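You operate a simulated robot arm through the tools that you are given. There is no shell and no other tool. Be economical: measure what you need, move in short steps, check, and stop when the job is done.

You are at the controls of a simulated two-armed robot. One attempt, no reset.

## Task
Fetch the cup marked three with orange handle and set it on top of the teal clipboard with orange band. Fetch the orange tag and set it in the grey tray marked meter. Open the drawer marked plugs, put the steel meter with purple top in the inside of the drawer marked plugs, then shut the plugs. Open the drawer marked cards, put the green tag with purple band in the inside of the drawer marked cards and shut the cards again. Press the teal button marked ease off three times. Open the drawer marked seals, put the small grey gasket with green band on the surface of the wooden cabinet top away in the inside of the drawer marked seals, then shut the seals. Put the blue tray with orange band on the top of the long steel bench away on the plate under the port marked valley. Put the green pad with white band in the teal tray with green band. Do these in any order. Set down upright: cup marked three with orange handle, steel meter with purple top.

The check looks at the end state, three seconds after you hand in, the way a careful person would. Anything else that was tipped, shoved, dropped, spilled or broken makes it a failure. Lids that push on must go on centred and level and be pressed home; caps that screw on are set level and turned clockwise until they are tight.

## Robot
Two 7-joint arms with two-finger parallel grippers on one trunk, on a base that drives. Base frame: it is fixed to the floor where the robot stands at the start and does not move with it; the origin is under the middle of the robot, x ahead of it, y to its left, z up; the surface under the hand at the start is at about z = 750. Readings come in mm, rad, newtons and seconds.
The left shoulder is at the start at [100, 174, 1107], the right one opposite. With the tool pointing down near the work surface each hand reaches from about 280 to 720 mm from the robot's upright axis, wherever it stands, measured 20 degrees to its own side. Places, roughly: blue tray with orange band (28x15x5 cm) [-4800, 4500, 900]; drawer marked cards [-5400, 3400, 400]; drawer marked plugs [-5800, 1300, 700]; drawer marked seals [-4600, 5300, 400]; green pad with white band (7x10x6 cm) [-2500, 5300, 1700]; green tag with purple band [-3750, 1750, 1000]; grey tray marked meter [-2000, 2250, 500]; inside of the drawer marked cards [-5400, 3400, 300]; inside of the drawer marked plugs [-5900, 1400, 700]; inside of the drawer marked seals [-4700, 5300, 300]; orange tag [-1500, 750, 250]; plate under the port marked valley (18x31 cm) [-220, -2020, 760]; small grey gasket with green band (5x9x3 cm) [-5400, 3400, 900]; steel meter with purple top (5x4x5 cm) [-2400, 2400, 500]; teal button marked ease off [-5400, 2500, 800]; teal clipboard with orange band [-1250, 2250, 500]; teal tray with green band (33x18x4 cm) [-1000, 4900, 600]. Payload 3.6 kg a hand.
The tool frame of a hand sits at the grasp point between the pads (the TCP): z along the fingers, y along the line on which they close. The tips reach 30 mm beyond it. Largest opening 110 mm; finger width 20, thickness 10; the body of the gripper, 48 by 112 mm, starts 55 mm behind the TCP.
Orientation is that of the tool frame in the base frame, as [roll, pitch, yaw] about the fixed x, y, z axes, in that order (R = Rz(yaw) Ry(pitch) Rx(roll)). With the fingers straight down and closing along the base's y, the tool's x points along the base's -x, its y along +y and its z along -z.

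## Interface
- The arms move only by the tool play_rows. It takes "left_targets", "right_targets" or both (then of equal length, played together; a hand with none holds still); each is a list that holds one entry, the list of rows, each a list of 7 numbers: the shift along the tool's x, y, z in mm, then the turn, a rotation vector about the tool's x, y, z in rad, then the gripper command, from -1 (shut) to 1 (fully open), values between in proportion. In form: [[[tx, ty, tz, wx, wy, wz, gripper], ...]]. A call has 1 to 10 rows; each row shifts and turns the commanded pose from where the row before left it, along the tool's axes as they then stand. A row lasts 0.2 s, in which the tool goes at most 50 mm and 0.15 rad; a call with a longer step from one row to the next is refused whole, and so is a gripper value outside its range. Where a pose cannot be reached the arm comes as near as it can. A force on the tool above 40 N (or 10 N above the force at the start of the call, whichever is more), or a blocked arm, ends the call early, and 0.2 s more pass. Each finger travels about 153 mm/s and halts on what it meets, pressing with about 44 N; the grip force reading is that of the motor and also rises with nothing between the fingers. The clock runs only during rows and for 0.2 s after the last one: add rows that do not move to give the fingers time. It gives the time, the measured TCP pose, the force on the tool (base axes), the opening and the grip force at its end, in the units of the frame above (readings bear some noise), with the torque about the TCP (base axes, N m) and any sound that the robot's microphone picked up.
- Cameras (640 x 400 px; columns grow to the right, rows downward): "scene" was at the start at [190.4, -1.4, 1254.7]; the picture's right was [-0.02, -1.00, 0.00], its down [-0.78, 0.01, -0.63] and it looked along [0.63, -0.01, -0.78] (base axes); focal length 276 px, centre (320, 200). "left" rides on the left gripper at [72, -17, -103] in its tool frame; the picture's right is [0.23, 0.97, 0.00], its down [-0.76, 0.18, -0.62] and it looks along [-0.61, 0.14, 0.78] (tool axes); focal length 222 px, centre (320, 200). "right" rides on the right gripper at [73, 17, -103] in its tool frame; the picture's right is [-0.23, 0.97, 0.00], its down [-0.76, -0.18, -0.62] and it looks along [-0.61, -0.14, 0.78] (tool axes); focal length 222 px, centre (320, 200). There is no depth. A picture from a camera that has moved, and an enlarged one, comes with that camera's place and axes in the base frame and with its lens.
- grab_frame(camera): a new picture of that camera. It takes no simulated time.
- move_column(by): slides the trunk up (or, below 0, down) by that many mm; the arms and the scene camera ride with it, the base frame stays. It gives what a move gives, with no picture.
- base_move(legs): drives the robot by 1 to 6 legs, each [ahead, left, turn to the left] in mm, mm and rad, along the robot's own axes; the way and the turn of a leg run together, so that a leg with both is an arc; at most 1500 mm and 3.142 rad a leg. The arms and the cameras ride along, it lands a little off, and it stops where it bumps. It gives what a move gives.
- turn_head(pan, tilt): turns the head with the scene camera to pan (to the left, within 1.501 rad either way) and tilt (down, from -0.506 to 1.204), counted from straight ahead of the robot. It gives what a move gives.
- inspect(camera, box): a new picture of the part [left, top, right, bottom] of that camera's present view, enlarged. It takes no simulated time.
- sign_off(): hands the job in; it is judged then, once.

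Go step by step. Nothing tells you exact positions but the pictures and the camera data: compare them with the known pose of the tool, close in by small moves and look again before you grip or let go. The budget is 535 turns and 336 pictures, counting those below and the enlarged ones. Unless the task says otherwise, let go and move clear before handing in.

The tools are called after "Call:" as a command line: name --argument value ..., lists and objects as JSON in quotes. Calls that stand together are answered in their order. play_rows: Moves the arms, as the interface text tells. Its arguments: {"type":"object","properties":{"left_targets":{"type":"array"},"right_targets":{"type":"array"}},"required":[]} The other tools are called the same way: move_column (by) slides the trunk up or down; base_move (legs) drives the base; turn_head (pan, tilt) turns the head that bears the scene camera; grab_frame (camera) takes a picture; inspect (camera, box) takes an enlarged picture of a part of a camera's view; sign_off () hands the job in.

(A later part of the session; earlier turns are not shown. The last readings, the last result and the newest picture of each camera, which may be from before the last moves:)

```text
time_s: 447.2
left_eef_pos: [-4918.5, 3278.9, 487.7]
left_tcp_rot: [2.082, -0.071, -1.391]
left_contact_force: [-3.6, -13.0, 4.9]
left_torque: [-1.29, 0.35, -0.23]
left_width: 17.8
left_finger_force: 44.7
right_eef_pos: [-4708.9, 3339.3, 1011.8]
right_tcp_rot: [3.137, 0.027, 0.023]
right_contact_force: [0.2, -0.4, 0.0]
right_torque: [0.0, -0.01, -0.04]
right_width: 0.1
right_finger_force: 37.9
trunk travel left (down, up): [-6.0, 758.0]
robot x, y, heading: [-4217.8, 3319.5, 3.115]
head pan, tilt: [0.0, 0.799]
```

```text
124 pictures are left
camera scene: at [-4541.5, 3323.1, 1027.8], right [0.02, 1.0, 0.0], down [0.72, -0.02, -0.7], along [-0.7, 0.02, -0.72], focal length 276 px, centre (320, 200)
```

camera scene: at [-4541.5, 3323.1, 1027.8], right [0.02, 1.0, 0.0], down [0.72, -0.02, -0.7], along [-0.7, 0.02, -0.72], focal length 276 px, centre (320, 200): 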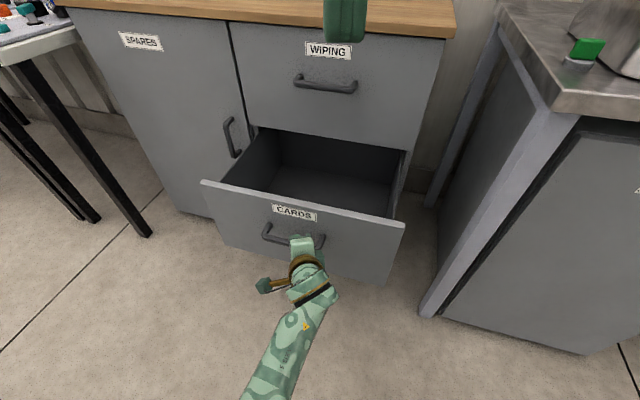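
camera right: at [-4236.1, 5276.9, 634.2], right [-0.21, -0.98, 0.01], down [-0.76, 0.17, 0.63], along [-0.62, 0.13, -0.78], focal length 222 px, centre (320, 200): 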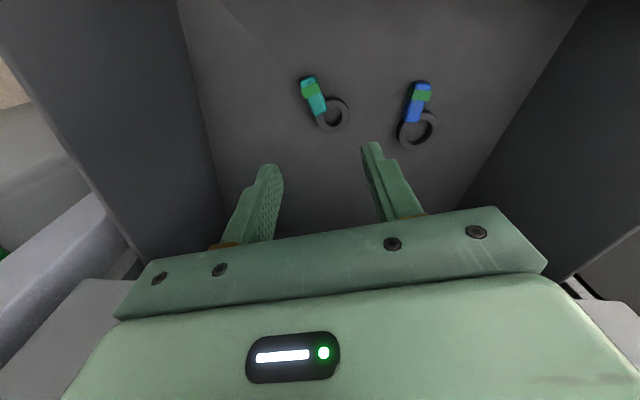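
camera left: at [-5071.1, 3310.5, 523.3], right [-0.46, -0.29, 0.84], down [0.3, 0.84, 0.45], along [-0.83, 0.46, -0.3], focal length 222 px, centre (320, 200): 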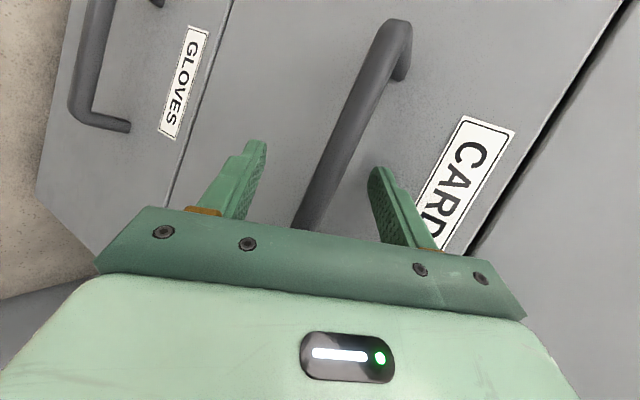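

CARDS is open ~270 mm. Release and go fetch the green tag from the stand.

Call:
play_rows --left_targets '[[[0, 0, 0, 0, 0, 0, 0], [0, 0, 0, 0, 0, 0, 0.3], [0, 0, -5, 0, 0, 0, 0.3]]]'

Call:
base_move --legs '[[-200, 50, 0]]'

Call:
move_column --by 300

Call:
base_move --legs '[[-100, 0, 1.57], [800, 0, 0]]'

Call:
turn_head --pan 0.4 --tilt 0.6

Call:
grab_frame --camera "scene"

```text
time_s: 448.0
left_eef_pos: [-4917.8, 3275.6, 491.3]
left_tcp_rot: [2.074, -0.077, -1.385]
left_contact_force: [0.1, 0.0, 1.0]
left_torque: [-0.02, 0.01, -0.05]
left_width: 71.8
left_finger_force: 0.0
right_eef_pos: [-4710.4, 3339.9, 1010.8]
right_tcp_rot: [3.134, 0.026, 0.024]
right_contact_force: [-0.7, -0.2, -0.3]
right_torque: [0.0, 0.0, 0.01]
right_width: 0.0
right_finger_force: 37.6
trunk travel left (down, up): [-6.0, 758.0]
robot x, y, heading: [-4217.4, 3319.2, 3.121]
head pan, tilt: [0.0, 0.799]
```

```text
time_s: 449.6
left_eef_pos: [-4719.3, 3220.9, 488.0]
left_tcp_rot: [2.078, -0.08, -1.389]
left_contact_force: [0.5, -0.4, 0.3]
left_torque: [-0.04, -0.01, -0.01]
left_width: 71.5
left_finger_force: 0.0
right_eef_pos: [-4513.9, 3286.0, 1011.8]
right_tcp_rot: [3.134, 0.028, 0.022]
right_contact_force: [0.0, -0.1, 0.4]
right_torque: [0.0, 0.02, -0.01]
right_width: 0.0
right_finger_force: 38.0
trunk travel left (down, up): [-6.0, 758.0]
robot x, y, heading: [-4017.7, 3261.1, 3.125]
head pan, tilt: [0.0, 0.799]
```

```text
time_s: 452.6
left_eef_pos: [-4718.7, 3221.9, 788.1]
left_tcp_rot: [2.078, -0.08, -1.389]
left_contact_force: [-0.4, 0.8, 0.4]
left_torque: [0.0, 0.02, 0.03]
left_width: 71.7
left_finger_force: 0.0
right_eef_pos: [-4475.0, 3285.4, 1345.8]
right_tcp_rot: [3.131, 0.114, 0.014]
right_contact_force: [-0.5, -0.7, 0.6]
right_torque: [0.01, -0.03, 0.03]
right_width: 0.0
right_finger_force: 37.3
trunk travel left (down, up): [-306.0, 458.0]
robot x, y, heading: [-4019.0, 3264.3, 3.117]
head pan, tilt: [0.0, 0.799]
```

```text
time_s: 460.7
left_eef_pos: [-3953.0, 1824.9, 789.8]
left_tcp_rot: [2.079, -0.081, 0.166]
left_contact_force: [1.0, 0.2, -0.5]
left_torque: [-0.04, -0.01, -0.03]
left_width: 71.5
left_finger_force: 0.0
right_eef_pos: [-4012.9, 2071.7, 1346.9]
right_tcp_rot: [3.131, 0.113, 1.573]
right_contact_force: [0.2, 0.0, 0.2]
right_torque: [0.0, 0.0, -0.02]
right_width: 0.2
right_finger_force: 38.0
trunk travel left (down, up): [-306.0, 458.0]
robot x, y, heading: [-3983.8, 2525.2, -1.608]
head pan, tilt: [0.0, 0.799]
```

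```text
time_s: 461.6
left_eef_pos: [-3952.9, 1824.8, 788.1]
left_tcp_rot: [2.08, -0.08, 0.165]
left_contact_force: [0.8, 0.1, -0.9]
left_torque: [-0.03, -0.01, -0.03]
left_width: 71.6
left_finger_force: 0.0
right_eef_pos: [-4012.7, 2071.5, 1346.0]
right_tcp_rot: [3.132, 0.114, 1.57]
right_contact_force: [0.2, 0.0, -0.3]
right_torque: [-0.01, -0.01, -0.02]
right_width: 0.2
right_finger_force: 37.7
trunk travel left (down, up): [-306.0, 458.0]
robot x, y, heading: [-3985.9, 2524.7, -1.608]
head pan, tilt: [0.4, 0.6]
```

```text
123 pictures are left
camera scene: at [-3953.8, 2365.5, 1361.7], right [-0.94, -0.35, 0.0], down [-0.2, 0.53, -0.82], along [0.29, -0.77, -0.57], focal length 276 px, centre (320, 200)
```

scene: 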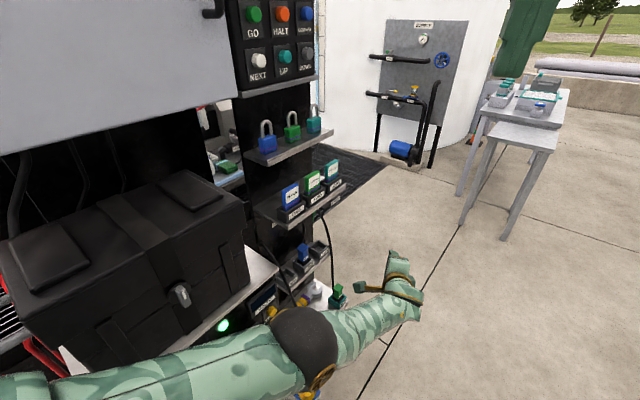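

Call:
inspect --camera "scene" --box '[230, 90, 390, 240]'

Call:
inspect --camera "scene" --box '[230, 230, 390, 330]'

```text
2.67 times, centred on (310, 165) of scene
camera zoom: at [-3953.8, 2365.5, 1361.7], right [-0.94, -0.35, 0.0], down [-0.2, 0.53, -0.82], along [0.29, -0.77, -0.57], focal length 736 px, centre (347, 293)
```

zoom: 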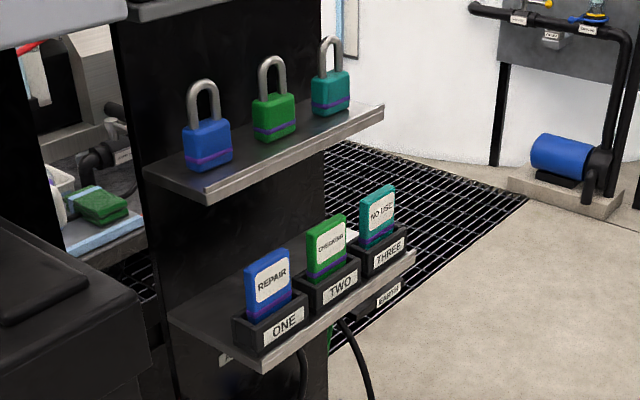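

```text
4.00 times, centred on (310, 280) of scene
camera zoom: at [-3953.8, 2365.5, 1361.7], right [-0.94, -0.35, 0.0], down [-0.2, 0.53, -0.82], along [0.29, -0.77, -0.57], focal length 1105 px, centre (360, -120)
```

zoom: 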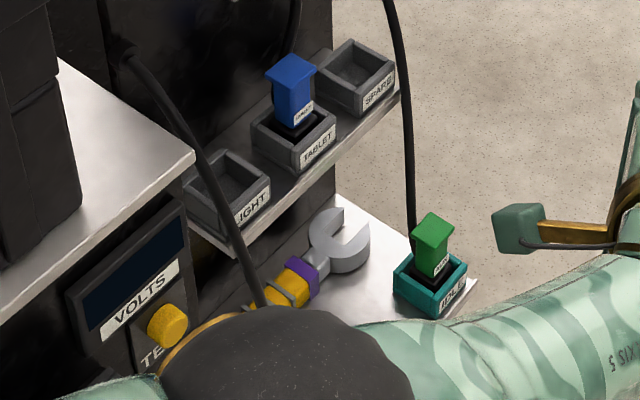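

Green tag is in slot TWO at about (-3724, 1809, ~1005), under an upper shelf. I'll approach horizontally facing +x with the right hand.

Call:
base_move --legs '[[-100, -680, 0], [0, 0, 1.6], [0, -440, 0]]'

Call:
turn_head --pan 0 --tilt 0.5

Call:
grab_frame --camera "scene"

```text
time_s: 471.6
left_eef_pos: [-3963.9, 2255.0, 789.9]
left_tcp_rot: [2.079, -0.08, 1.766]
left_contact_force: [-0.4, 0.0, -0.2]
left_torque: [0.0, 0.0, 0.0]
left_width: 71.6
left_finger_force: 0.1
right_eef_pos: [-4209.7, 2187.3, 1347.0]
right_tcp_rot: [3.13, 0.113, -3.109]
right_contact_force: [0.3, -0.8, 0.5]
right_torque: [0.0, -0.01, 0.02]
right_width: 0.2
right_finger_force: 37.6
trunk travel left (down, up): [-306.0, 458.0]
robot x, y, heading: [-4662.5, 2204.1, -0.007]
head pan, tilt: [0.4, 0.6]
```

```text
time_s: 472.4
left_eef_pos: [-3964.0, 2254.5, 789.8]
left_tcp_rot: [2.078, -0.08, 1.766]
left_contact_force: [0.2, 0.2, -0.8]
left_torque: [0.0, 0.0, 0.02]
left_width: 71.5
left_finger_force: 0.0
right_eef_pos: [-4209.3, 2187.6, 1346.4]
right_tcp_rot: [3.132, 0.114, -3.11]
right_contact_force: [0.6, 0.1, 0.0]
right_torque: [-0.01, 0.02, -0.01]
right_width: 0.1
right_finger_force: 37.9
trunk travel left (down, up): [-306.0, 458.0]
robot x, y, heading: [-4660.6, 2206.2, -0.006]
head pan, tilt: [0.0, 0.499]
```

```text
120 pictures are left
camera scene: at [-4495.1, 2203.7, 1370.8], right [-0.01, -1.0, 0.0], down [-0.48, 0.0, -0.88], along [0.88, -0.01, -0.48], focal length 276 px, centre (320, 200)
```

scene: 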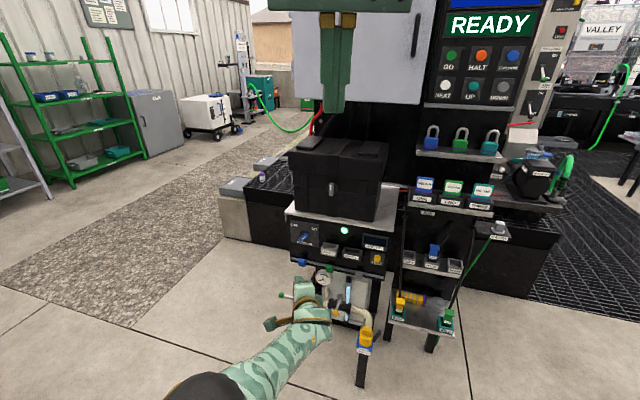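

Call:
play_rows --left_targets '[[[20, 32, -28, 0, 0, 0, 0], [20, 32, -28, 0, 0, 0, 0], [20, 32, -28, 0, 0, 0, 0], [20, 32, -28, 0, 0, 0, 0], [20, 32, -28, 0, 0, 0, 0], [20, 32, -28, 0, 0, 0, 0], [20, 32, -28, 0, 0, 0, 0], [20, 32, -28, 0, 0, 0, 0], [20, 32, -28, 0, 0, 0, 0], [20, 32, -28, 0, 0, 0, 0]]]' --right_targets '[[[0, 0, 0, 0, -0.14, 0, 0.3], [0, 0, 0, 0, -0.14, 0, 0.3], [0, 0, 0, 0, -0.14, 0, 0.3], [0, 0, 0, 0, -0.14, 0, 0.3], [0, 0, 0, 0, -0.14, 0, 0.3], [0, 0, 0, 0, -0.14, 0, 0.3], [0, 0, 0, 0, -0.14, 0, 0.3], [0, 0, 0, 0, -0.14, 0, 0.3], [0, 0, 0, 0, -0.14, 0, 0.3], [0, 0, 0, 0, -0.14, 0, 0.3]]]'

Call:
grab_frame --camera "scene"

```text
time_s: 474.6
left_eef_pos: [-4085.7, 2400.9, 1220.2]
left_tcp_rot: [2.079, -0.081, 1.764]
left_contact_force: [0.1, -0.3, -0.2]
left_torque: [0.01, 0.01, 0.03]
left_width: 55.1
left_finger_force: 0.0
right_eef_pos: [-4210.7, 2188.2, 1347.3]
right_tcp_rot: [2.947, 1.514, 2.98]
right_contact_force: [-1.3, -0.1, 0.2]
right_torque: [0.0, -0.02, 0.0]
right_width: 71.4
right_finger_force: 0.0
trunk travel left (down, up): [-306.0, 458.0]
robot x, y, heading: [-4666.8, 2204.2, -0.008]
head pan, tilt: [0.0, 0.499]
```

```text
119 pictures are left
camera scene: at [-4495.9, 2203.9, 1371.0], right [-0.01, -1.0, 0.0], down [-0.48, 0.0, -0.88], along [0.88, -0.01, -0.48], focal length 276 px, centre (320, 200)
```

scene: 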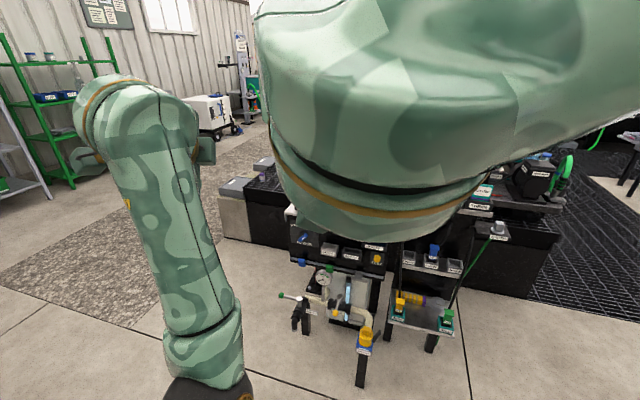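

Call:
play_rows --left_targets '[[[27, 10, -18, 0, 0, 0, 0], [27, 10, -18, 0, 0, 0, 0], [27, 10, -18, 0, 0, 0, 0], [27, 10, -18, 0, 0, 0, 0], [27, 10, -18, 0, 0, 0, 0], [27, 10, -18, 0, 0, 0, 0], [27, 10, -18, 0, 0, 0, 0], [27, 10, -18, 0, 0, 0, 0]]]' --right_targets '[[[0, -30, 0, 0, 0, 0, 0.3], [0, -30, 0, 0, 0, 0, 0.3], [0, -30, 0, 0, 0, 0, 0.3], [0, -30, 0, 0, 0, 0, 0.3], [0, -30, 0, 0, 0, 0, 0.3], [0, -30, 0, 0, 0, 0, 0.3], [0, 0, 0, 0, 0, 0, 0.3], [0, 0, 0, 0, 0, 0, 0.3]]]'

Call:
move_column --by -300

Call:
base_move --legs '[[150, -235, 0]]'

Call:
turn_head --pan -0.1 --tilt 0.3

Call:
grab_frame --camera "scene"

Call:
grab_frame --camera "right"

```text
time_s: 476.4
left_eef_pos: [-4210.3, 2584.6, 1376.3]
left_tcp_rot: [2.076, -0.082, 1.763]
left_contact_force: [-0.2, -0.5, 0.5]
left_torque: [0.01, -0.03, -0.01]
left_width: 55.0
left_finger_force: 0.1
right_eef_pos: [-4204.5, 2007.8, 1345.1]
right_tcp_rot: [2.954, 1.513, 2.988]
right_contact_force: [0.5, 0.1, -0.9]
right_torque: [0.0, 0.0, -0.01]
right_width: 71.5
right_finger_force: 0.0
trunk travel left (down, up): [-306.0, 458.0]
robot x, y, heading: [-4666.4, 2203.9, -0.005]
head pan, tilt: [0.0, 0.499]
```

```text
time_s: 479.4
left_eef_pos: [-4090.5, 2584.2, 982.2]
left_tcp_rot: [2.329, -0.13, 1.741]
left_contact_force: [0.9, 0.6, -0.1]
left_torque: [-0.01, 0.02, -0.03]
left_width: 55.1
left_finger_force: 0.0
right_eef_pos: [-4073.1, 2006.8, 923.2]
right_tcp_rot: [3.08, 1.206, 3.111]
right_contact_force: [0.1, 0.3, 0.8]
right_torque: [-0.01, -0.01, 0.01]
right_width: 71.3
right_finger_force: 0.1
trunk travel left (down, up): [-6.0, 758.0]
robot x, y, heading: [-4662.9, 2202.6, -0.01]
head pan, tilt: [0.0, 0.499]
```

```text
time_s: 481.4
left_eef_pos: [-3940.1, 2346.8, 982.6]
left_tcp_rot: [2.329, -0.129, 1.74]
left_contact_force: [-0.2, -0.2, -0.3]
left_torque: [0.02, 0.01, 0.03]
left_width: 55.1
left_finger_force: 0.0
right_eef_pos: [-3922.3, 1770.5, 921.5]
right_tcp_rot: [3.08, 1.205, 3.109]
right_contact_force: [-0.4, 0.3, -0.1]
right_torque: [-0.01, 0.01, 0.03]
right_width: 71.3
right_finger_force: 0.1
trunk travel left (down, up): [-6.0, 758.0]
robot x, y, heading: [-4515.2, 1966.2, -0.008]
head pan, tilt: [0.0, 0.499]
```

```text
time_s: 482.1
left_eef_pos: [-3939.6, 2346.6, 982.5]
left_tcp_rot: [2.329, -0.129, 1.742]
left_contact_force: [-0.4, 0.5, 0.3]
left_torque: [0.01, -0.02, 0.0]
left_width: 55.1
left_finger_force: 0.1
right_eef_pos: [-3923.1, 1769.7, 922.1]
right_tcp_rot: [3.08, 1.207, 3.109]
right_contact_force: [-0.2, 0.3, 0.2]
right_torque: [0.03, 0.03, 0.01]
right_width: 71.6
right_finger_force: 0.0
trunk travel left (down, up): [-6.0, 758.0]
robot x, y, heading: [-4511.1, 1968.5, -0.008]
head pan, tilt: [-0.099, 0.3]
```

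```text
118 pictures are left
camera scene: at [-4174.1, 1955.8, 1071.9], right [-0.11, -0.99, 0.0], down [-0.3, 0.03, -0.95], along [0.95, -0.1, -0.3], focal length 276 px, centre (320, 200)
```

scene: 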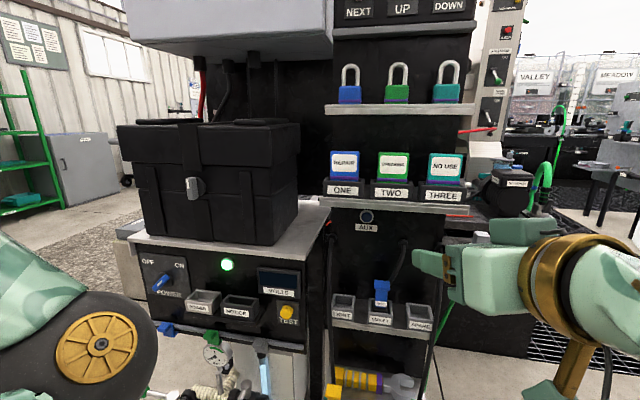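

```text
117 pictures are left
camera right: at [-4045.3, 1785.6, 891.7], right [0.06, 0.97, 0.23], down [-0.31, -0.21, 0.93], along [0.95, -0.12, 0.29], focal length 222 px, centre (320, 200)
```

right: 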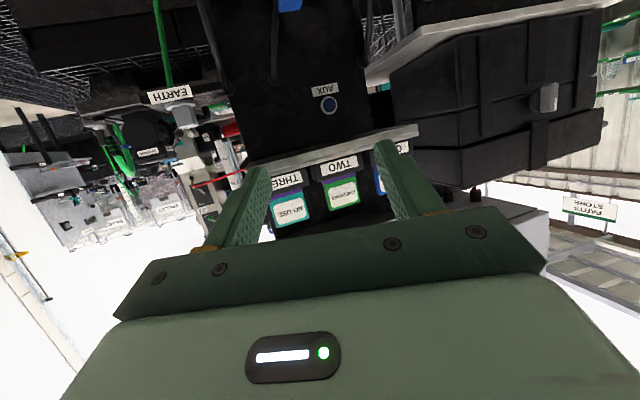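

Call:
move_column --by 150

Call:
play_rows --right_targets '[[[0, 0, 0, 0, -0.13, 0, 0.3], [0, 0, 0, 0, -0.13, 0, 0.3], [0, 0, 0, 0, -0.13, 0, 0.3], [0, 0, 0, 0, -0.13, 0, 0.3], [0, 0, 0, 0, 0, 0, 0.3]]]'

Call:
grab_frame --camera "right"

Call:
grab_frame --camera "scene"

```text
time_s: 483.9
left_eef_pos: [-3939.0, 2347.1, 1131.8]
left_tcp_rot: [2.329, -0.131, 1.741]
left_contact_force: [0.3, -0.5, -0.5]
left_torque: [0.0, 0.01, 0.01]
left_width: 55.1
left_finger_force: 0.1
right_eef_pos: [-3921.3, 1768.9, 1072.0]
right_tcp_rot: [3.08, 1.203, 3.11]
right_contact_force: [0.5, -0.5, 0.4]
right_torque: [-0.01, -0.05, 0.02]
right_width: 71.6
right_finger_force: 0.0
trunk travel left (down, up): [-156.0, 608.0]
robot x, y, heading: [-4510.6, 1968.2, -0.01]
head pan, tilt: [-0.099, 0.3]
```

```text
time_s: 485.1
left_eef_pos: [-3938.8, 2348.0, 1133.3]
left_tcp_rot: [2.329, -0.13, 1.74]
left_contact_force: [0.4, -1.1, -0.5]
left_torque: [0.02, 0.0, 0.01]
left_width: 55.0
left_finger_force: 0.1
right_eef_pos: [-3923.1, 1774.6, 1073.2]
right_tcp_rot: [3.077, 1.249, 3.114]
right_contact_force: [0.1, -0.1, -0.6]
right_torque: [0.0, -0.01, 0.02]
right_width: 71.7
right_finger_force: 0.0
right hand out of reach, approached as far as the arm can: row 1, 2, 3, 4
trunk travel left (down, up): [-156.0, 608.0]
robot x, y, heading: [-4510.2, 1969.2, -0.005]
head pan, tilt: [-0.099, 0.3]
```

```text
116 pictures are left
camera right: at [-4044.0, 1790.0, 1036.6], right [0.04, 0.97, 0.24], down [-0.34, -0.21, 0.92], along [0.94, -0.12, 0.33], focal length 222 px, centre (320, 200)
```

right: 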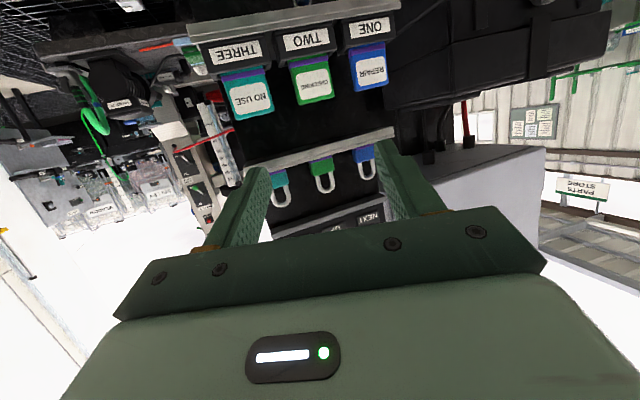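

```text
115 pictures are left
camera scene: at [-4267.8, 1956.6, 1233.5], right [-0.11, -0.99, 0.0], down [-0.29, 0.03, -0.96], along [0.95, -0.1, -0.3], focal length 276 px, centre (320, 200)
```

scene: 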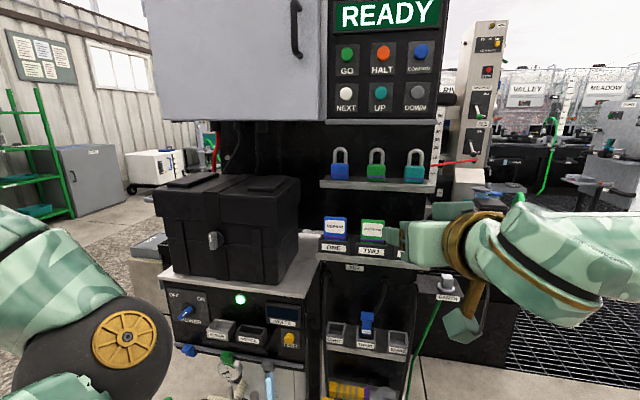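

The lock shelf barely overhangs, so a slightly downward approach works. Align yaw to the rack (−17°), move left hand aside, and close in.

Call:
play_rows --left_targets '[[[35, 0, 0, 0, 0, 0, 0], [35, 0, 0, 0, 0, 0, 0], [35, 0, 0, 0, 0, 0, 0], [35, 0, 0, 0, 0, 0, 0]]]' --right_targets '[[[0, 0, 0, 0.097, 0, 0.032, 0.3], [0, 0, 0, 0.097, 0, 0.032, 0.3], [0, 0, 0, 0.097, 0, 0.032, 0.3], [0, 0, 0, 0, 0, 0, 0.3]]]'

Call:
base_move --legs '[[120, 0, 0]]'

Call:
grab_frame --camera "right"

Call:
grab_frame --camera "scene"

```text
time_s: 486.1
left_eef_pos: [-3962.4, 2485.5, 1149.2]
left_tcp_rot: [2.328, -0.128, 1.736]
left_contact_force: [-0.9, 0.3, 0.5]
left_torque: [0.02, 0.0, 0.0]
left_width: 54.9
left_finger_force: 0.0
right_eef_pos: [-3923.5, 1775.7, 1073.2]
right_tcp_rot: [3.083, 1.243, 2.812]
right_contact_force: [0.4, 0.0, -0.8]
right_torque: [0.0, 0.0, 0.0]
right_width: 71.7
right_finger_force: 0.1
trunk travel left (down, up): [-156.0, 608.0]
robot x, y, heading: [-4511.3, 1965.1, -0.011]
head pan, tilt: [-0.099, 0.3]
```

```text
time_s: 487.3
left_eef_pos: [-3841.0, 2483.6, 1147.7]
left_tcp_rot: [2.329, -0.13, 1.739]
left_contact_force: [-0.4, -0.3, -0.5]
left_torque: [-0.03, 0.0, 0.0]
left_width: 55.1
left_finger_force: 0.0
right_eef_pos: [-3802.6, 1772.3, 1070.8]
right_tcp_rot: [3.085, 1.24, 2.816]
right_contact_force: [0.4, -0.1, -0.1]
right_torque: [0.0, -0.03, -0.03]
right_width: 71.4
right_finger_force: 0.1
trunk travel left (down, up): [-156.0, 608.0]
robot x, y, heading: [-4392.8, 1964.6, -0.014]
head pan, tilt: [-0.099, 0.3]
```

```text
114 pictures are left
camera right: at [-3913.4, 1825.0, 1036.4], right [0.33, 0.91, 0.23], down [-0.38, -0.09, 0.92], along [0.86, -0.39, 0.32], focal length 222 px, centre (320, 200)
```

right: 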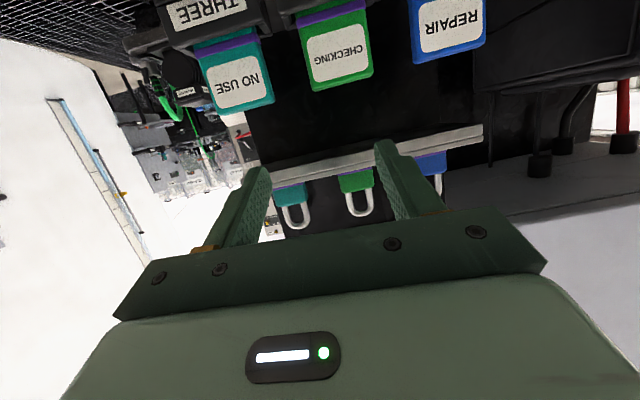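

```text
113 pictures are left
camera scene: at [-4146.4, 1955.8, 1233.1], right [-0.11, -0.99, 0.0], down [-0.3, 0.03, -0.95], along [0.95, -0.1, -0.3], focal length 276 px, centre (320, 200)
```

scene: 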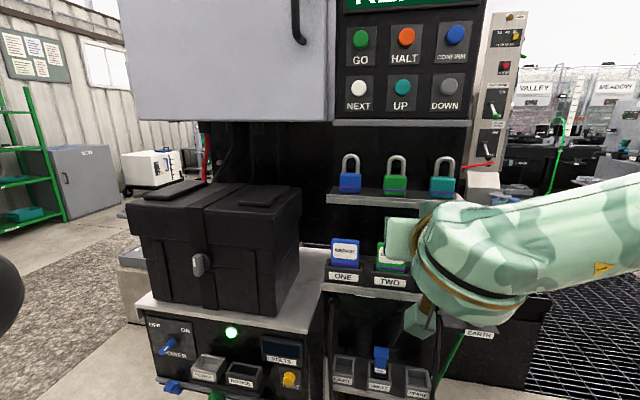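

Call:
play_rows --right_targets '[[[19, 12, 2, 0, 0, 0, 0.3], [19, 12, 2, 0, 0, 0, 0.3], [18, 12, 2, 0, 0, 0, 0.3], [0, 0, 20, 0, 0, 0, 0.3], [0, 0, 20, 0, 0, 0, 0.3]]]'

Call:
grab_frame --camera "right"

```text
time_s: 488.5
left_eef_pos: [-3840.5, 2482.8, 1148.7]
left_tcp_rot: [2.328, -0.129, 1.74]
left_contact_force: [-0.4, 0.3, -0.2]
left_torque: [0.0, 0.01, 0.05]
left_width: 55.1
left_finger_force: 0.1
right_eef_pos: [-3769.0, 1802.3, 1004.9]
right_tcp_rot: [3.084, 1.244, 2.815]
right_contact_force: [0.4, -0.2, -0.1]
right_torque: [-0.02, 0.02, 0.03]
right_width: 71.7
right_finger_force: 0.0
trunk travel left (down, up): [-156.0, 608.0]
robot x, y, heading: [-4393.8, 1966.1, -0.011]
head pan, tilt: [-0.099, 0.3]
```

```text
112 pictures are left
camera right: at [-3880.0, 1853.9, 969.3], right [0.33, 0.91, 0.23], down [-0.38, -0.09, 0.92], along [0.86, -0.39, 0.32], focal length 222 px, centre (320, 200)
```

right: 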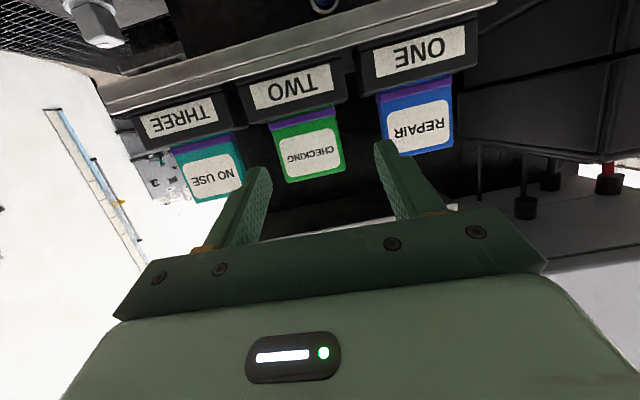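

Call:
play_rows --right_targets '[[[0, -1, 16, 0, 0, 0, 0.15], [0, -1, 17, 0, 0, 0, 0.15], [0, 0, 17, 0, 0, 0, 0.15]]]'

Call:
grab_frame --camera "right"

```text
time_s: 489.3
left_eef_pos: [-3847.6, 2486.1, 1151.9]
left_tcp_rot: [2.322, -0.126, 1.741]
left_contact_force: [0.3, -0.4, 0.2]
left_torque: [-0.02, 0.03, 0.0]
left_width: 55.1
left_finger_force: 0.1
right_eef_pos: [-3730.1, 1790.7, 992.6]
right_tcp_rot: [3.082, 1.245, 2.816]
right_contact_force: [-36.6, 9.7, 6.0]
right_torque: [-0.24, 0.62, -1.32]
right_width: 64.5
right_finger_force: 0.9
trunk travel left (down, up): [-156.0, 608.0]
robot x, y, heading: [-4394.7, 1970.0, -0.01]
head pan, tilt: [-0.099, 0.3]
```

```text
111 pictures are left
camera right: at [-3841.1, 1841.8, 956.9], right [0.33, 0.91, 0.23], down [-0.39, -0.09, 0.92], along [0.86, -0.39, 0.32], focal length 222 px, centre (320, 200)
```

right: 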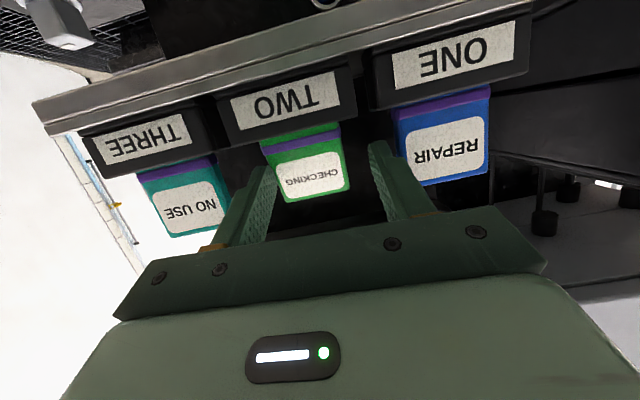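

Call:
play_rows --right_targets '[[[0, 0, -6, 0, 0, 0, 0.15], [0, -4, 0, 0, 0, 0, 0.15], [0, -3, 0, 0, 0, 0, 0.15]]]'

Call:
inspect --camera "right" --box '[200, 80, 440, 230]'

```text
time_s: 490.1
left_eef_pos: [-3841.2, 2481.4, 1149.5]
left_tcp_rot: [2.33, -0.13, 1.737]
left_contact_force: [-0.7, -0.3, -0.6]
left_torque: [-0.02, 0.05, 0.03]
left_width: 55.1
left_finger_force: 0.1
right_eef_pos: [-3728.8, 1780.1, 989.4]
right_tcp_rot: [3.084, 1.243, 2.81]
right_contact_force: [-0.1, 0.1, 0.3]
right_torque: [0.01, -0.02, 0.0]
right_width: 63.2
right_finger_force: 0.0
trunk travel left (down, up): [-156.0, 608.0]
robot x, y, heading: [-4390.0, 1963.6, -0.006]
head pan, tilt: [-0.099, 0.3]
```

```text
2.67 times, centred on (320, 155) of right
camera zoom: at [-3840.6, 1832.2, 954.6], right [0.34, 0.91, 0.23], down [-0.38, -0.09, 0.92], along [0.86, -0.4, 0.32], focal length 592 px, centre (320, 320)
```

zoom: 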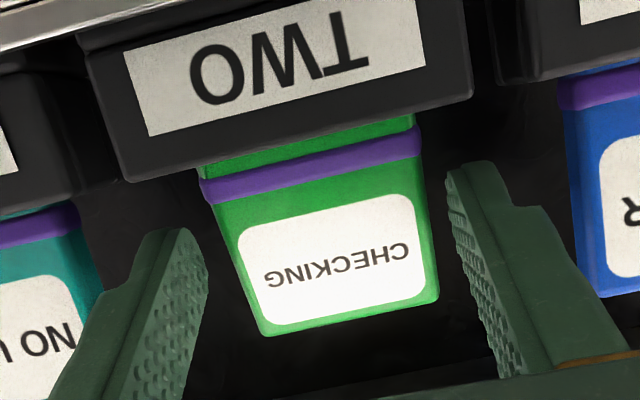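

Tag is centred with fingers clear of its neighbours. Close and lift.

Call:
play_rows --right_targets '[[[0, 0, 2, 0, 0, 0, -0.2], [0, 0, 0, 0, 0, 0, -0.6], [0, 0, 0, 0, 0, 0, -1], [0, 0, 0, 0, 0, 0, -1]]]'

Call:
play_rows --right_targets '[[[-7.5, 0, -2.5, 0, 0, 0, -1], [-9.5, 0, -3.2, 0, 0, 0, -1], [-9.5, 0, -3.2, 0, 0, 0, -1], [-9.5, 0, -3.2, 0, 0, 0, -1], [-9.5, 0, -3.2, 0, 0, 0, -1]]]'

Call:
grab_frame --camera "right"

```text
time_s: 491.1
left_eef_pos: [-3842.8, 2483.4, 1149.6]
left_tcp_rot: [2.328, -0.129, 1.74]
left_contact_force: [0.9, -0.2, -0.2]
left_torque: [0.01, -0.05, 0.02]
left_width: 55.1
left_finger_force: 0.0
right_eef_pos: [-3729.1, 1782.0, 989.7]
right_tcp_rot: [3.084, 1.242, 2.815]
right_contact_force: [1.5, -1.2, -0.4]
right_torque: [-0.03, -0.04, -0.02]
right_width: 50.8
right_finger_force: 43.8
trunk travel left (down, up): [-156.0, 608.0]
robot x, y, heading: [-4394.6, 1969.5, -0.009]
head pan, tilt: [-0.099, 0.3]
```

```text
time_s: 492.3
left_eef_pos: [-3842.9, 2482.5, 1149.8]
left_tcp_rot: [2.327, -0.127, 1.741]
left_contact_force: [0.1, -0.2, -0.2]
left_torque: [-0.03, -0.01, -0.03]
left_width: 55.0
left_finger_force: 0.0
right_eef_pos: [-3728.6, 1781.8, 1039.5]
right_tcp_rot: [3.087, 1.245, 2.817]
right_contact_force: [-0.6, -0.2, -0.7]
right_torque: [-0.03, -0.02, -0.01]
right_width: 50.9
right_finger_force: 44.1
trunk travel left (down, up): [-156.0, 608.0]
robot x, y, heading: [-4394.3, 1967.5, -0.01]
head pan, tilt: [-0.099, 0.3]
```

```text
109 pictures are left
camera right: at [-3840.4, 1833.2, 1003.5], right [0.33, 0.91, 0.23], down [-0.39, -0.09, 0.92], along [0.86, -0.39, 0.32], focal length 222 px, centre (320, 200)
```

right: 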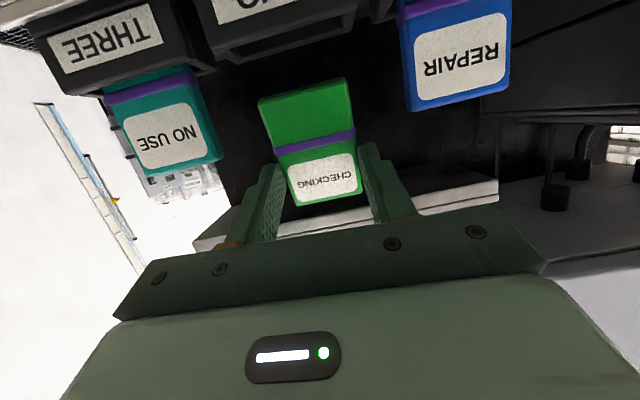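

Call:
play_rows --right_targets '[[[0, 0, -25, 0, 0, 0, -1], [0, 0, -30, 0, 0, 0, -1], [0, 0, -35, 0, 0, 0, -1], [0, 0, -35, 0, 0, 0, -1]]]'

Call:
base_move --legs '[[-450, 0, 0]]'

Call:
grab_frame --camera "scene"

```text
time_s: 493.3
left_eef_pos: [-3841.6, 2484.2, 1150.1]
left_tcp_rot: [2.328, -0.131, 1.74]
left_contact_force: [-0.5, 0.1, 0.0]
left_torque: [0.0, -0.02, 0.02]
left_width: 54.8
left_finger_force: 0.1
right_eef_pos: [-3842.7, 1813.4, 1078.7]
right_tcp_rot: [3.082, 1.244, 2.812]
right_contact_force: [0.0, 0.0, 0.0]
right_torque: [-0.01, 0.02, -0.01]
right_width: 50.7
right_finger_force: 44.1
trunk travel left (down, up): [-156.0, 608.0]
robot x, y, heading: [-4391.5, 1967.8, -0.011]
head pan, tilt: [-0.099, 0.3]
```

```text
time_s: 496.0
left_eef_pos: [-4296.1, 2488.4, 1149.3]
left_tcp_rot: [2.327, -0.129, 1.743]
left_contact_force: [0.1, 0.0, 0.8]
left_torque: [0.01, 0.01, -0.01]
left_width: 54.9
left_finger_force: 0.0
right_eef_pos: [-4295.2, 1817.6, 1077.5]
right_tcp_rot: [3.084, 1.241, 2.816]
right_contact_force: [-0.1, -0.2, -0.5]
right_torque: [0.02, -0.01, 0.0]
right_width: 50.8
right_finger_force: 43.9
trunk travel left (down, up): [-156.0, 608.0]
robot x, y, heading: [-4846.4, 1968.8, -0.007]
head pan, tilt: [-0.099, 0.3]
```

```text
108 pictures are left
camera scene: at [-4600.8, 1959.8, 1233.7], right [-0.11, -0.99, 0.0], down [-0.29, 0.03, -0.96], along [0.95, -0.1, -0.3], focal length 276 px, centre (320, 200)
```

scene: 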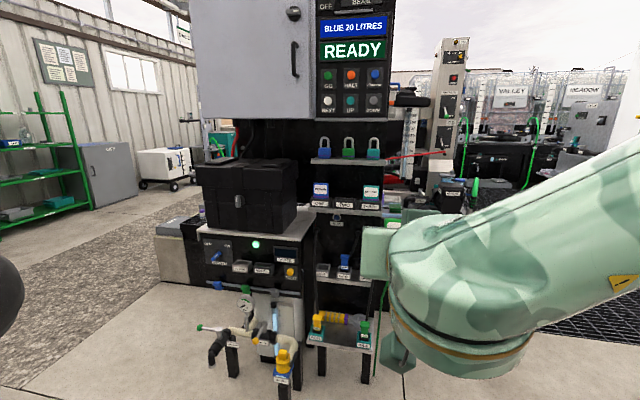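

Turn around and go to the open CARDS drawer.

Call:
base_move --legs '[[480, 540, 0], [0, 0, 3.14], [0, -700, 0]]'

Call:
play_rows --right_targets '[[[0, 0, 0, -0.1, 0, -0.03, -1], [0, 0, 0, -0.1, 0, -0.03, -1], [0, 0, 0, -0.1, 0, -0.03, -1], [0, 0, 0, 0, 0.14, 0, -1], [0, 0, 0, 0, 0.14, 0, -1], [0, 0, 0, 0, 0.14, 0, -1], [0, 0, 0, 0, 0.14, 0, -1], [0, 0, 0, 0, 0.14, 0, -1], [0, 0, 0, 0, 0.14, 0, -1], [0, 0, 0, 0, 0.14, 0, -1]]]'

Call:
turn_head --pan 0 --tilt 0.7

Call:
grab_frame --camera "scene"

```text
time_s: 510.7
left_eef_pos: [-4903.8, 2694.6, 1149.8]
left_tcp_rot: [2.329, -0.129, -1.42]
left_contact_force: [-0.4, -0.2, 0.1]
left_torque: [0.01, 0.01, -0.01]
left_width: 55.0
left_finger_force: 0.1
right_eef_pos: [-4887.4, 3365.1, 1077.8]
right_tcp_rot: [3.083, 1.242, -0.347]
right_contact_force: [-0.4, -0.4, -0.4]
right_torque: [-0.01, -0.02, 0.02]
right_width: 50.6
right_finger_force: 44.4
trunk travel left (down, up): [-156.0, 608.0]
robot x, y, heading: [-4342.5, 3201.5, 3.112]
head pan, tilt: [-0.099, 0.3]
```

```text
time_s: 512.9
left_eef_pos: [-4903.2, 2695.1, 1149.2]
left_tcp_rot: [2.329, -0.129, -1.422]
left_contact_force: [0.1, -0.7, -0.5]
left_torque: [0.01, 0.0, -0.03]
left_width: 55.2
left_finger_force: 0.0
right_eef_pos: [-4888.7, 3364.3, 1076.9]
right_tcp_rot: [3.113, 0.267, 0.012]
right_contact_force: [0.1, -0.4, -1.4]
right_torque: [0.01, 0.02, 0.0]
right_width: 50.6
right_finger_force: 44.2
trunk travel left (down, up): [-156.0, 608.0]
robot x, y, heading: [-4346.0, 3197.8, 3.114]
head pan, tilt: [-0.099, 0.3]
```

```text
time_s: 513.8
left_eef_pos: [-4902.3, 2694.2, 1149.1]
left_tcp_rot: [2.328, -0.129, -1.421]
left_contact_force: [-0.3, 0.1, -0.3]
left_torque: [0.02, -0.05, 0.01]
left_width: 54.8
left_finger_force: 0.1
right_eef_pos: [-4889.0, 3365.0, 1077.7]
right_tcp_rot: [3.111, 0.273, 0.011]
right_contact_force: [0.7, -0.4, -0.5]
right_torque: [0.0, -0.01, -0.05]
right_width: 50.8
right_finger_force: 43.8
trunk travel left (down, up): [-156.0, 608.0]
robot x, y, heading: [-4341.5, 3200.2, 3.111]
head pan, tilt: [0.0, 0.7]
```

```text
107 pictures are left
camera scene: at [-4578.4, 3207.0, 1197.5], right [0.03, 1.0, 0.0], down [0.64, -0.02, -0.77], along [-0.76, 0.02, -0.64], focal length 276 px, centre (320, 200)
```

scene: 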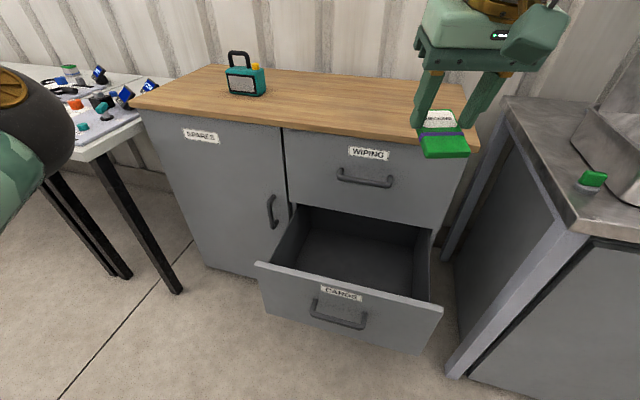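

Call:
base_move --legs '[[205, 15, 0.02]]'

Call:
move_column --by -150

Call:
grab_frame --camera "scene"

Call:
grab_frame --camera "right"

```text
time_s: 515.4
left_eef_pos: [-5100.3, 2671.9, 1148.8]
left_tcp_rot: [2.33, -0.129, -1.401]
left_contact_force: [0.3, -0.2, -0.3]
left_torque: [0.0, 0.0, -0.03]
left_width: 54.9
left_finger_force: 0.0
right_eef_pos: [-5099.4, 3342.5, 1076.2]
right_tcp_rot: [3.111, 0.27, 0.034]
right_contact_force: [0.3, 0.0, -0.2]
right_torque: [0.03, 0.0, -0.03]
right_width: 50.6
right_finger_force: 44.2
trunk travel left (down, up): [-156.0, 608.0]
robot x, y, heading: [-4547.0, 3190.5, 3.131]
head pan, tilt: [0.0, 0.7]
```

```text
time_s: 517.1
left_eef_pos: [-5098.0, 2672.6, 1000.0]
left_tcp_rot: [2.329, -0.129, -1.401]
left_contact_force: [-0.1, -0.4, -0.8]
left_torque: [0.01, 0.02, -0.02]
left_width: 55.1
left_finger_force: 0.0
right_eef_pos: [-5098.8, 3344.0, 928.5]
right_tcp_rot: [3.113, 0.271, 0.032]
right_contact_force: [0.8, 0.9, -1.3]
right_torque: [-0.01, 0.03, -0.02]
right_width: 50.7
right_finger_force: 43.9
trunk travel left (down, up): [-6.0, 758.0]
robot x, y, heading: [-4550.8, 3186.9, 3.132]
head pan, tilt: [0.0, 0.7]
```

```text
106 pictures are left
camera scene: at [-4878.3, 3191.9, 1036.2], right [0.01, 1.0, 0.0], down [0.64, -0.01, -0.76], along [-0.76, 0.01, -0.64], focal length 276 px, centre (320, 200)
```

scene: 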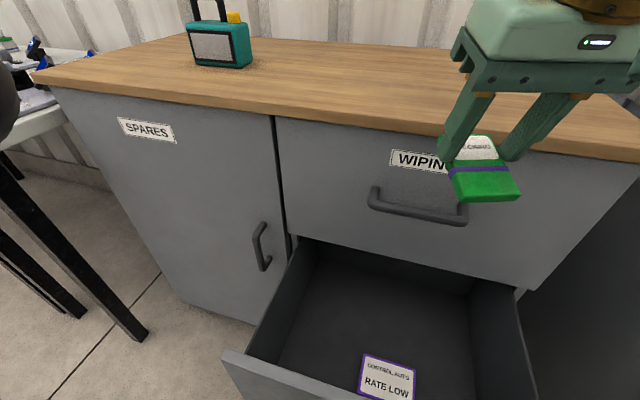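

```text
105 pictures are left
camera right: at [-4999.8, 3333.9, 1008.8], right [-0.18, -0.98, 0.09], down [-0.57, 0.18, 0.8], along [-0.8, 0.09, -0.59], focal length 222 px, centre (320, 200)
```

right: 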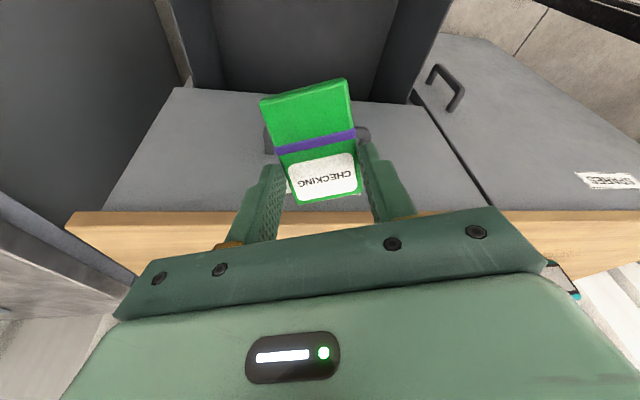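

Call:
base_move --legs '[[32, 0, 0]]'

Call:
play_rows --right_targets '[[[10.7, 0, 38.5, 0, 0, 0, -1], [10.7, 0, 38.5, 0, 0, 0, -1], [10.7, 0, 38.5, 0, 0, 0, -1], [10.7, 0, 38.5, 0, 0, 0, -1], [10.7, 0, 38.5, 0, 0, 0, -1], [10.7, 0, 38.5, 0, 0, 0, -1], [10.7, 0, 38.5, 0, 0, 0, -1]]]'

Call:
turn_head --pan -0.2 --tilt 1.0

Call:
grab_frame --camera "scene"

Call:
grab_frame --camera "right"

```text
time_s: 518.0
left_eef_pos: [-5131.6, 2672.9, 998.9]
left_tcp_rot: [2.33, -0.129, -1.401]
left_contact_force: [-0.8, -0.4, -0.5]
left_torque: [0.0, -0.02, 0.0]
left_width: 54.9
left_finger_force: 0.0
right_eef_pos: [-5130.8, 3342.4, 926.0]
right_tcp_rot: [3.113, 0.269, 0.032]
right_contact_force: [-0.9, -0.8, -0.5]
right_torque: [0.0, -0.02, 0.0]
right_width: 50.6
right_finger_force: 43.9
trunk travel left (down, up): [-6.0, 758.0]
robot x, y, heading: [-4578.1, 3189.7, 3.135]
head pan, tilt: [0.0, 0.7]
```

```text
time_s: 519.6
left_eef_pos: [-5130.7, 2672.3, 1000.2]
left_tcp_rot: [2.33, -0.13, -1.401]
left_contact_force: [-0.2, -0.3, -0.4]
left_torque: [-0.02, 0.01, 0.03]
left_width: 55.1
left_finger_force: 0.0
right_eef_pos: [-5130.9, 3336.2, 646.1]
right_tcp_rot: [3.111, 0.272, 0.031]
right_contact_force: [-0.3, 0.1, -0.1]
right_torque: [0.01, 0.04, 0.01]
right_width: 50.9
right_finger_force: 43.4
trunk travel left (down, up): [-6.0, 758.0]
robot x, y, heading: [-4578.7, 3190.1, 3.13]
head pan, tilt: [0.0, 0.7]
```

```text
time_s: 520.4
left_eef_pos: [-5132.1, 2672.5, 998.2]
left_tcp_rot: [2.329, -0.13, -1.403]
left_contact_force: [0.0, -0.1, -0.9]
left_torque: [0.02, 0.01, 0.02]
left_width: 55.2
left_finger_force: 0.0
right_eef_pos: [-5129.9, 3334.7, 646.3]
right_tcp_rot: [3.112, 0.269, 0.032]
right_contact_force: [0.5, 0.5, -1.1]
right_torque: [-0.01, 0.01, 0.01]
right_width: 50.6
right_finger_force: 44.1
trunk travel left (down, up): [-6.0, 758.0]
robot x, y, heading: [-4579.3, 3186.0, 3.131]
head pan, tilt: [-0.201, 1.0]
```

```text
104 pictures are left
camera scene: at [-4894.1, 3205.9, 1012.5], right [0.21, 0.98, 0.0], down [0.82, -0.17, -0.54], along [-0.53, 0.11, -0.84], focal length 276 px, centre (320, 200)
```

scene: 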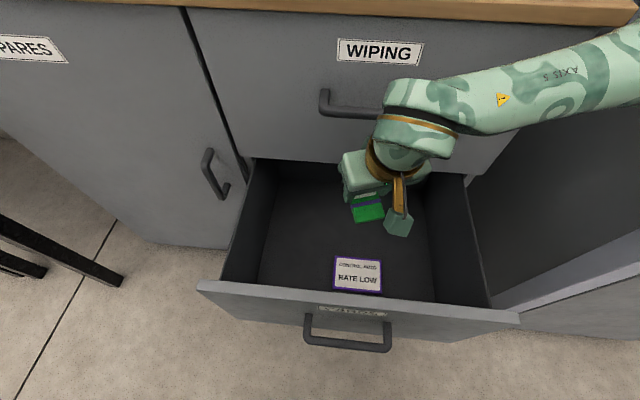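

```text
103 pictures are left
camera right: at [-5031.7, 3326.9, 728.1], right [-0.18, -0.98, 0.09], down [-0.57, 0.18, 0.8], along [-0.8, 0.09, -0.6], focal length 222 px, centre (320, 200)
```

right: 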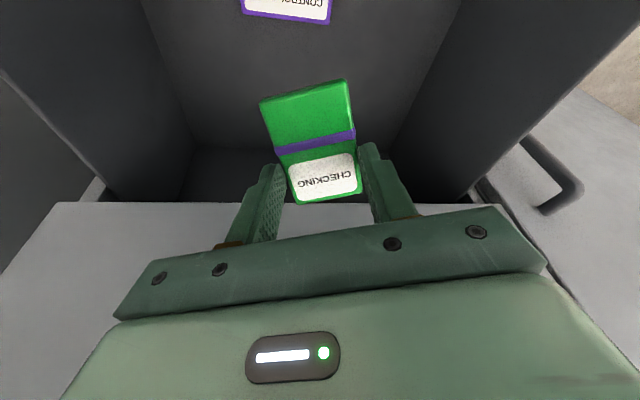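

Call:
play_rows --right_targets '[[[10.7, 0, 38.5, 0, 0, 0, -1], [10.7, 0, 38.5, 0, 0, 0, -1], [10.7, 0, 38.5, 0, 0, 0, -1], [8, 0, 29, 0, 0, 0, -1]]]'

Call:
grab_frame --camera "scene"

```text
time_s: 521.4
left_eef_pos: [-5131.9, 2672.8, 998.8]
left_tcp_rot: [2.33, -0.129, -1.403]
left_contact_force: [0.4, 0.2, 0.1]
left_torque: [-0.01, 0.01, -0.01]
left_width: 54.9
left_finger_force: 0.1
right_eef_pos: [-5129.7, 3331.6, 497.1]
right_tcp_rot: [3.112, 0.27, 0.036]
right_contact_force: [0.1, 0.1, -0.2]
right_torque: [0.02, 0.02, 0.02]
right_width: 50.5
right_finger_force: 44.1
trunk travel left (down, up): [-6.0, 758.0]
robot x, y, heading: [-4578.9, 3187.8, 3.137]
head pan, tilt: [-0.201, 1.0]
```

```text
102 pictures are left
camera scene: at [-4894.2, 3206.0, 1012.4], right [0.21, 0.98, 0.0], down [0.82, -0.17, -0.54], along [-0.53, 0.11, -0.84], focal length 276 px, centre (320, 200)
```

scene: 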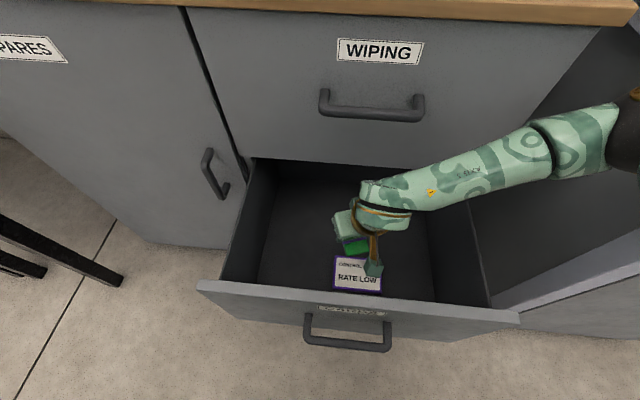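

Call:
play_rows --right_targets '[[[5.4, 0, 19, 0, 0, 0, -1], [5.4, 0, 19, 0, 0, 0, -1], [4, 0, 14, 0, 0, 0, -1], [3, 0, 10, 0, 0, 0, -1], [3, 0, 10, 0, 0, 0, -1]]]'

Call:
grab_frame --camera "right"

```text
time_s: 522.6
left_eef_pos: [-5130.9, 2673.0, 1000.0]
left_tcp_rot: [2.328, -0.129, -1.403]
left_contact_force: [0.4, 0.3, -0.2]
left_torque: [0.02, -0.02, 0.02]
left_width: 54.9
left_finger_force: 0.0
right_eef_pos: [-5130.1, 3329.8, 423.6]
right_tcp_rot: [3.113, 0.272, 0.032]
right_contact_force: [0.1, 0.1, -0.7]
right_torque: [-0.01, 0.0, -0.02]
right_width: 50.5
right_finger_force: 44.2
trunk travel left (down, up): [-6.0, 758.0]
robot x, y, heading: [-4580.4, 3187.1, 3.134]
head pan, tilt: [-0.201, 1.0]
```

```text
101 pictures are left
camera right: at [-5030.3, 3320.3, 503.4], right [-0.18, -0.98, 0.09], down [-0.57, 0.18, 0.8], along [-0.8, 0.09, -0.6], focal length 222 px, centre (320, 200)
```

right: 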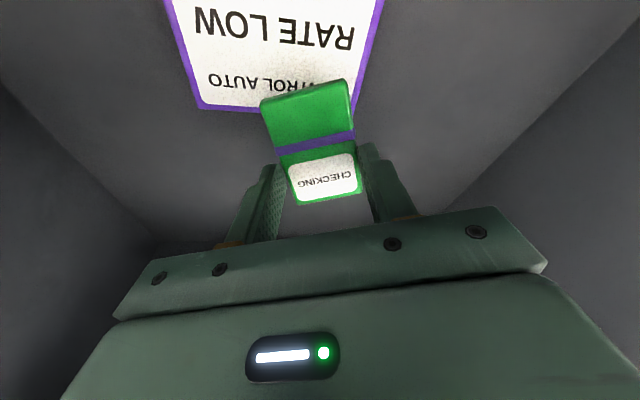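

Call:
play_rows --right_targets '[[[3, 0, 10, 0, 0, 0, -1], [0, 0, 0, 0, 0, 0, -0.2], [0, 0, 0, 0, 0, 0, 0.3], [0, 0, 0, 0, 0, 0, 0.3], [-5, 0, -19, 0, 0, 0, 0.3], [-10, 0, -38, 0, 0, 0, 0.3], [-10, 0, -38, 0, 0, 0, 0.3], [-10, 0, -38, 0, 0, 0, 0.3]]]'

Call:
grab_frame --camera "right"

```text
time_s: 524.4
left_eef_pos: [-5131.9, 2672.7, 999.1]
left_tcp_rot: [2.328, -0.128, -1.4]
left_contact_force: [-0.9, 0.8, -0.7]
left_torque: [0.01, 0.0, 0.0]
left_width: 55.0
left_finger_force: 0.0
right_eef_pos: [-5125.7, 3332.4, 550.5]
right_tcp_rot: [3.111, 0.273, 0.033]
right_contact_force: [-0.1, 0.0, 0.8]
right_torque: [-0.01, -0.03, 0.0]
right_width: 71.7
right_finger_force: 0.1
trunk travel left (down, up): [-6.0, 758.0]
robot x, y, heading: [-4580.8, 3188.1, 3.133]
head pan, tilt: [-0.201, 1.0]
```

```text
100 pictures are left
camera right: at [-5028.3, 3323.8, 630.5], right [-0.18, -0.98, 0.09], down [-0.58, 0.18, 0.8], along [-0.8, 0.09, -0.6], focal length 222 px, centre (320, 200)
```

right: 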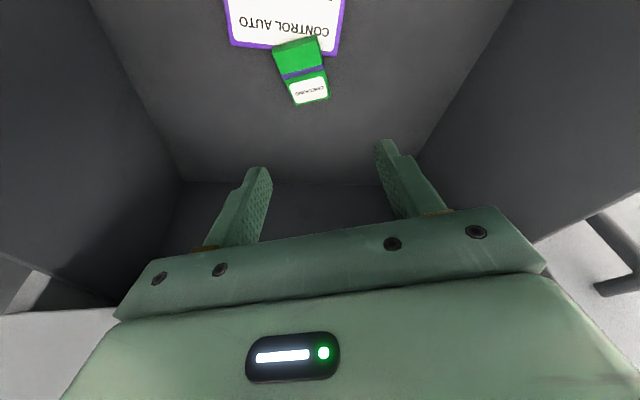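

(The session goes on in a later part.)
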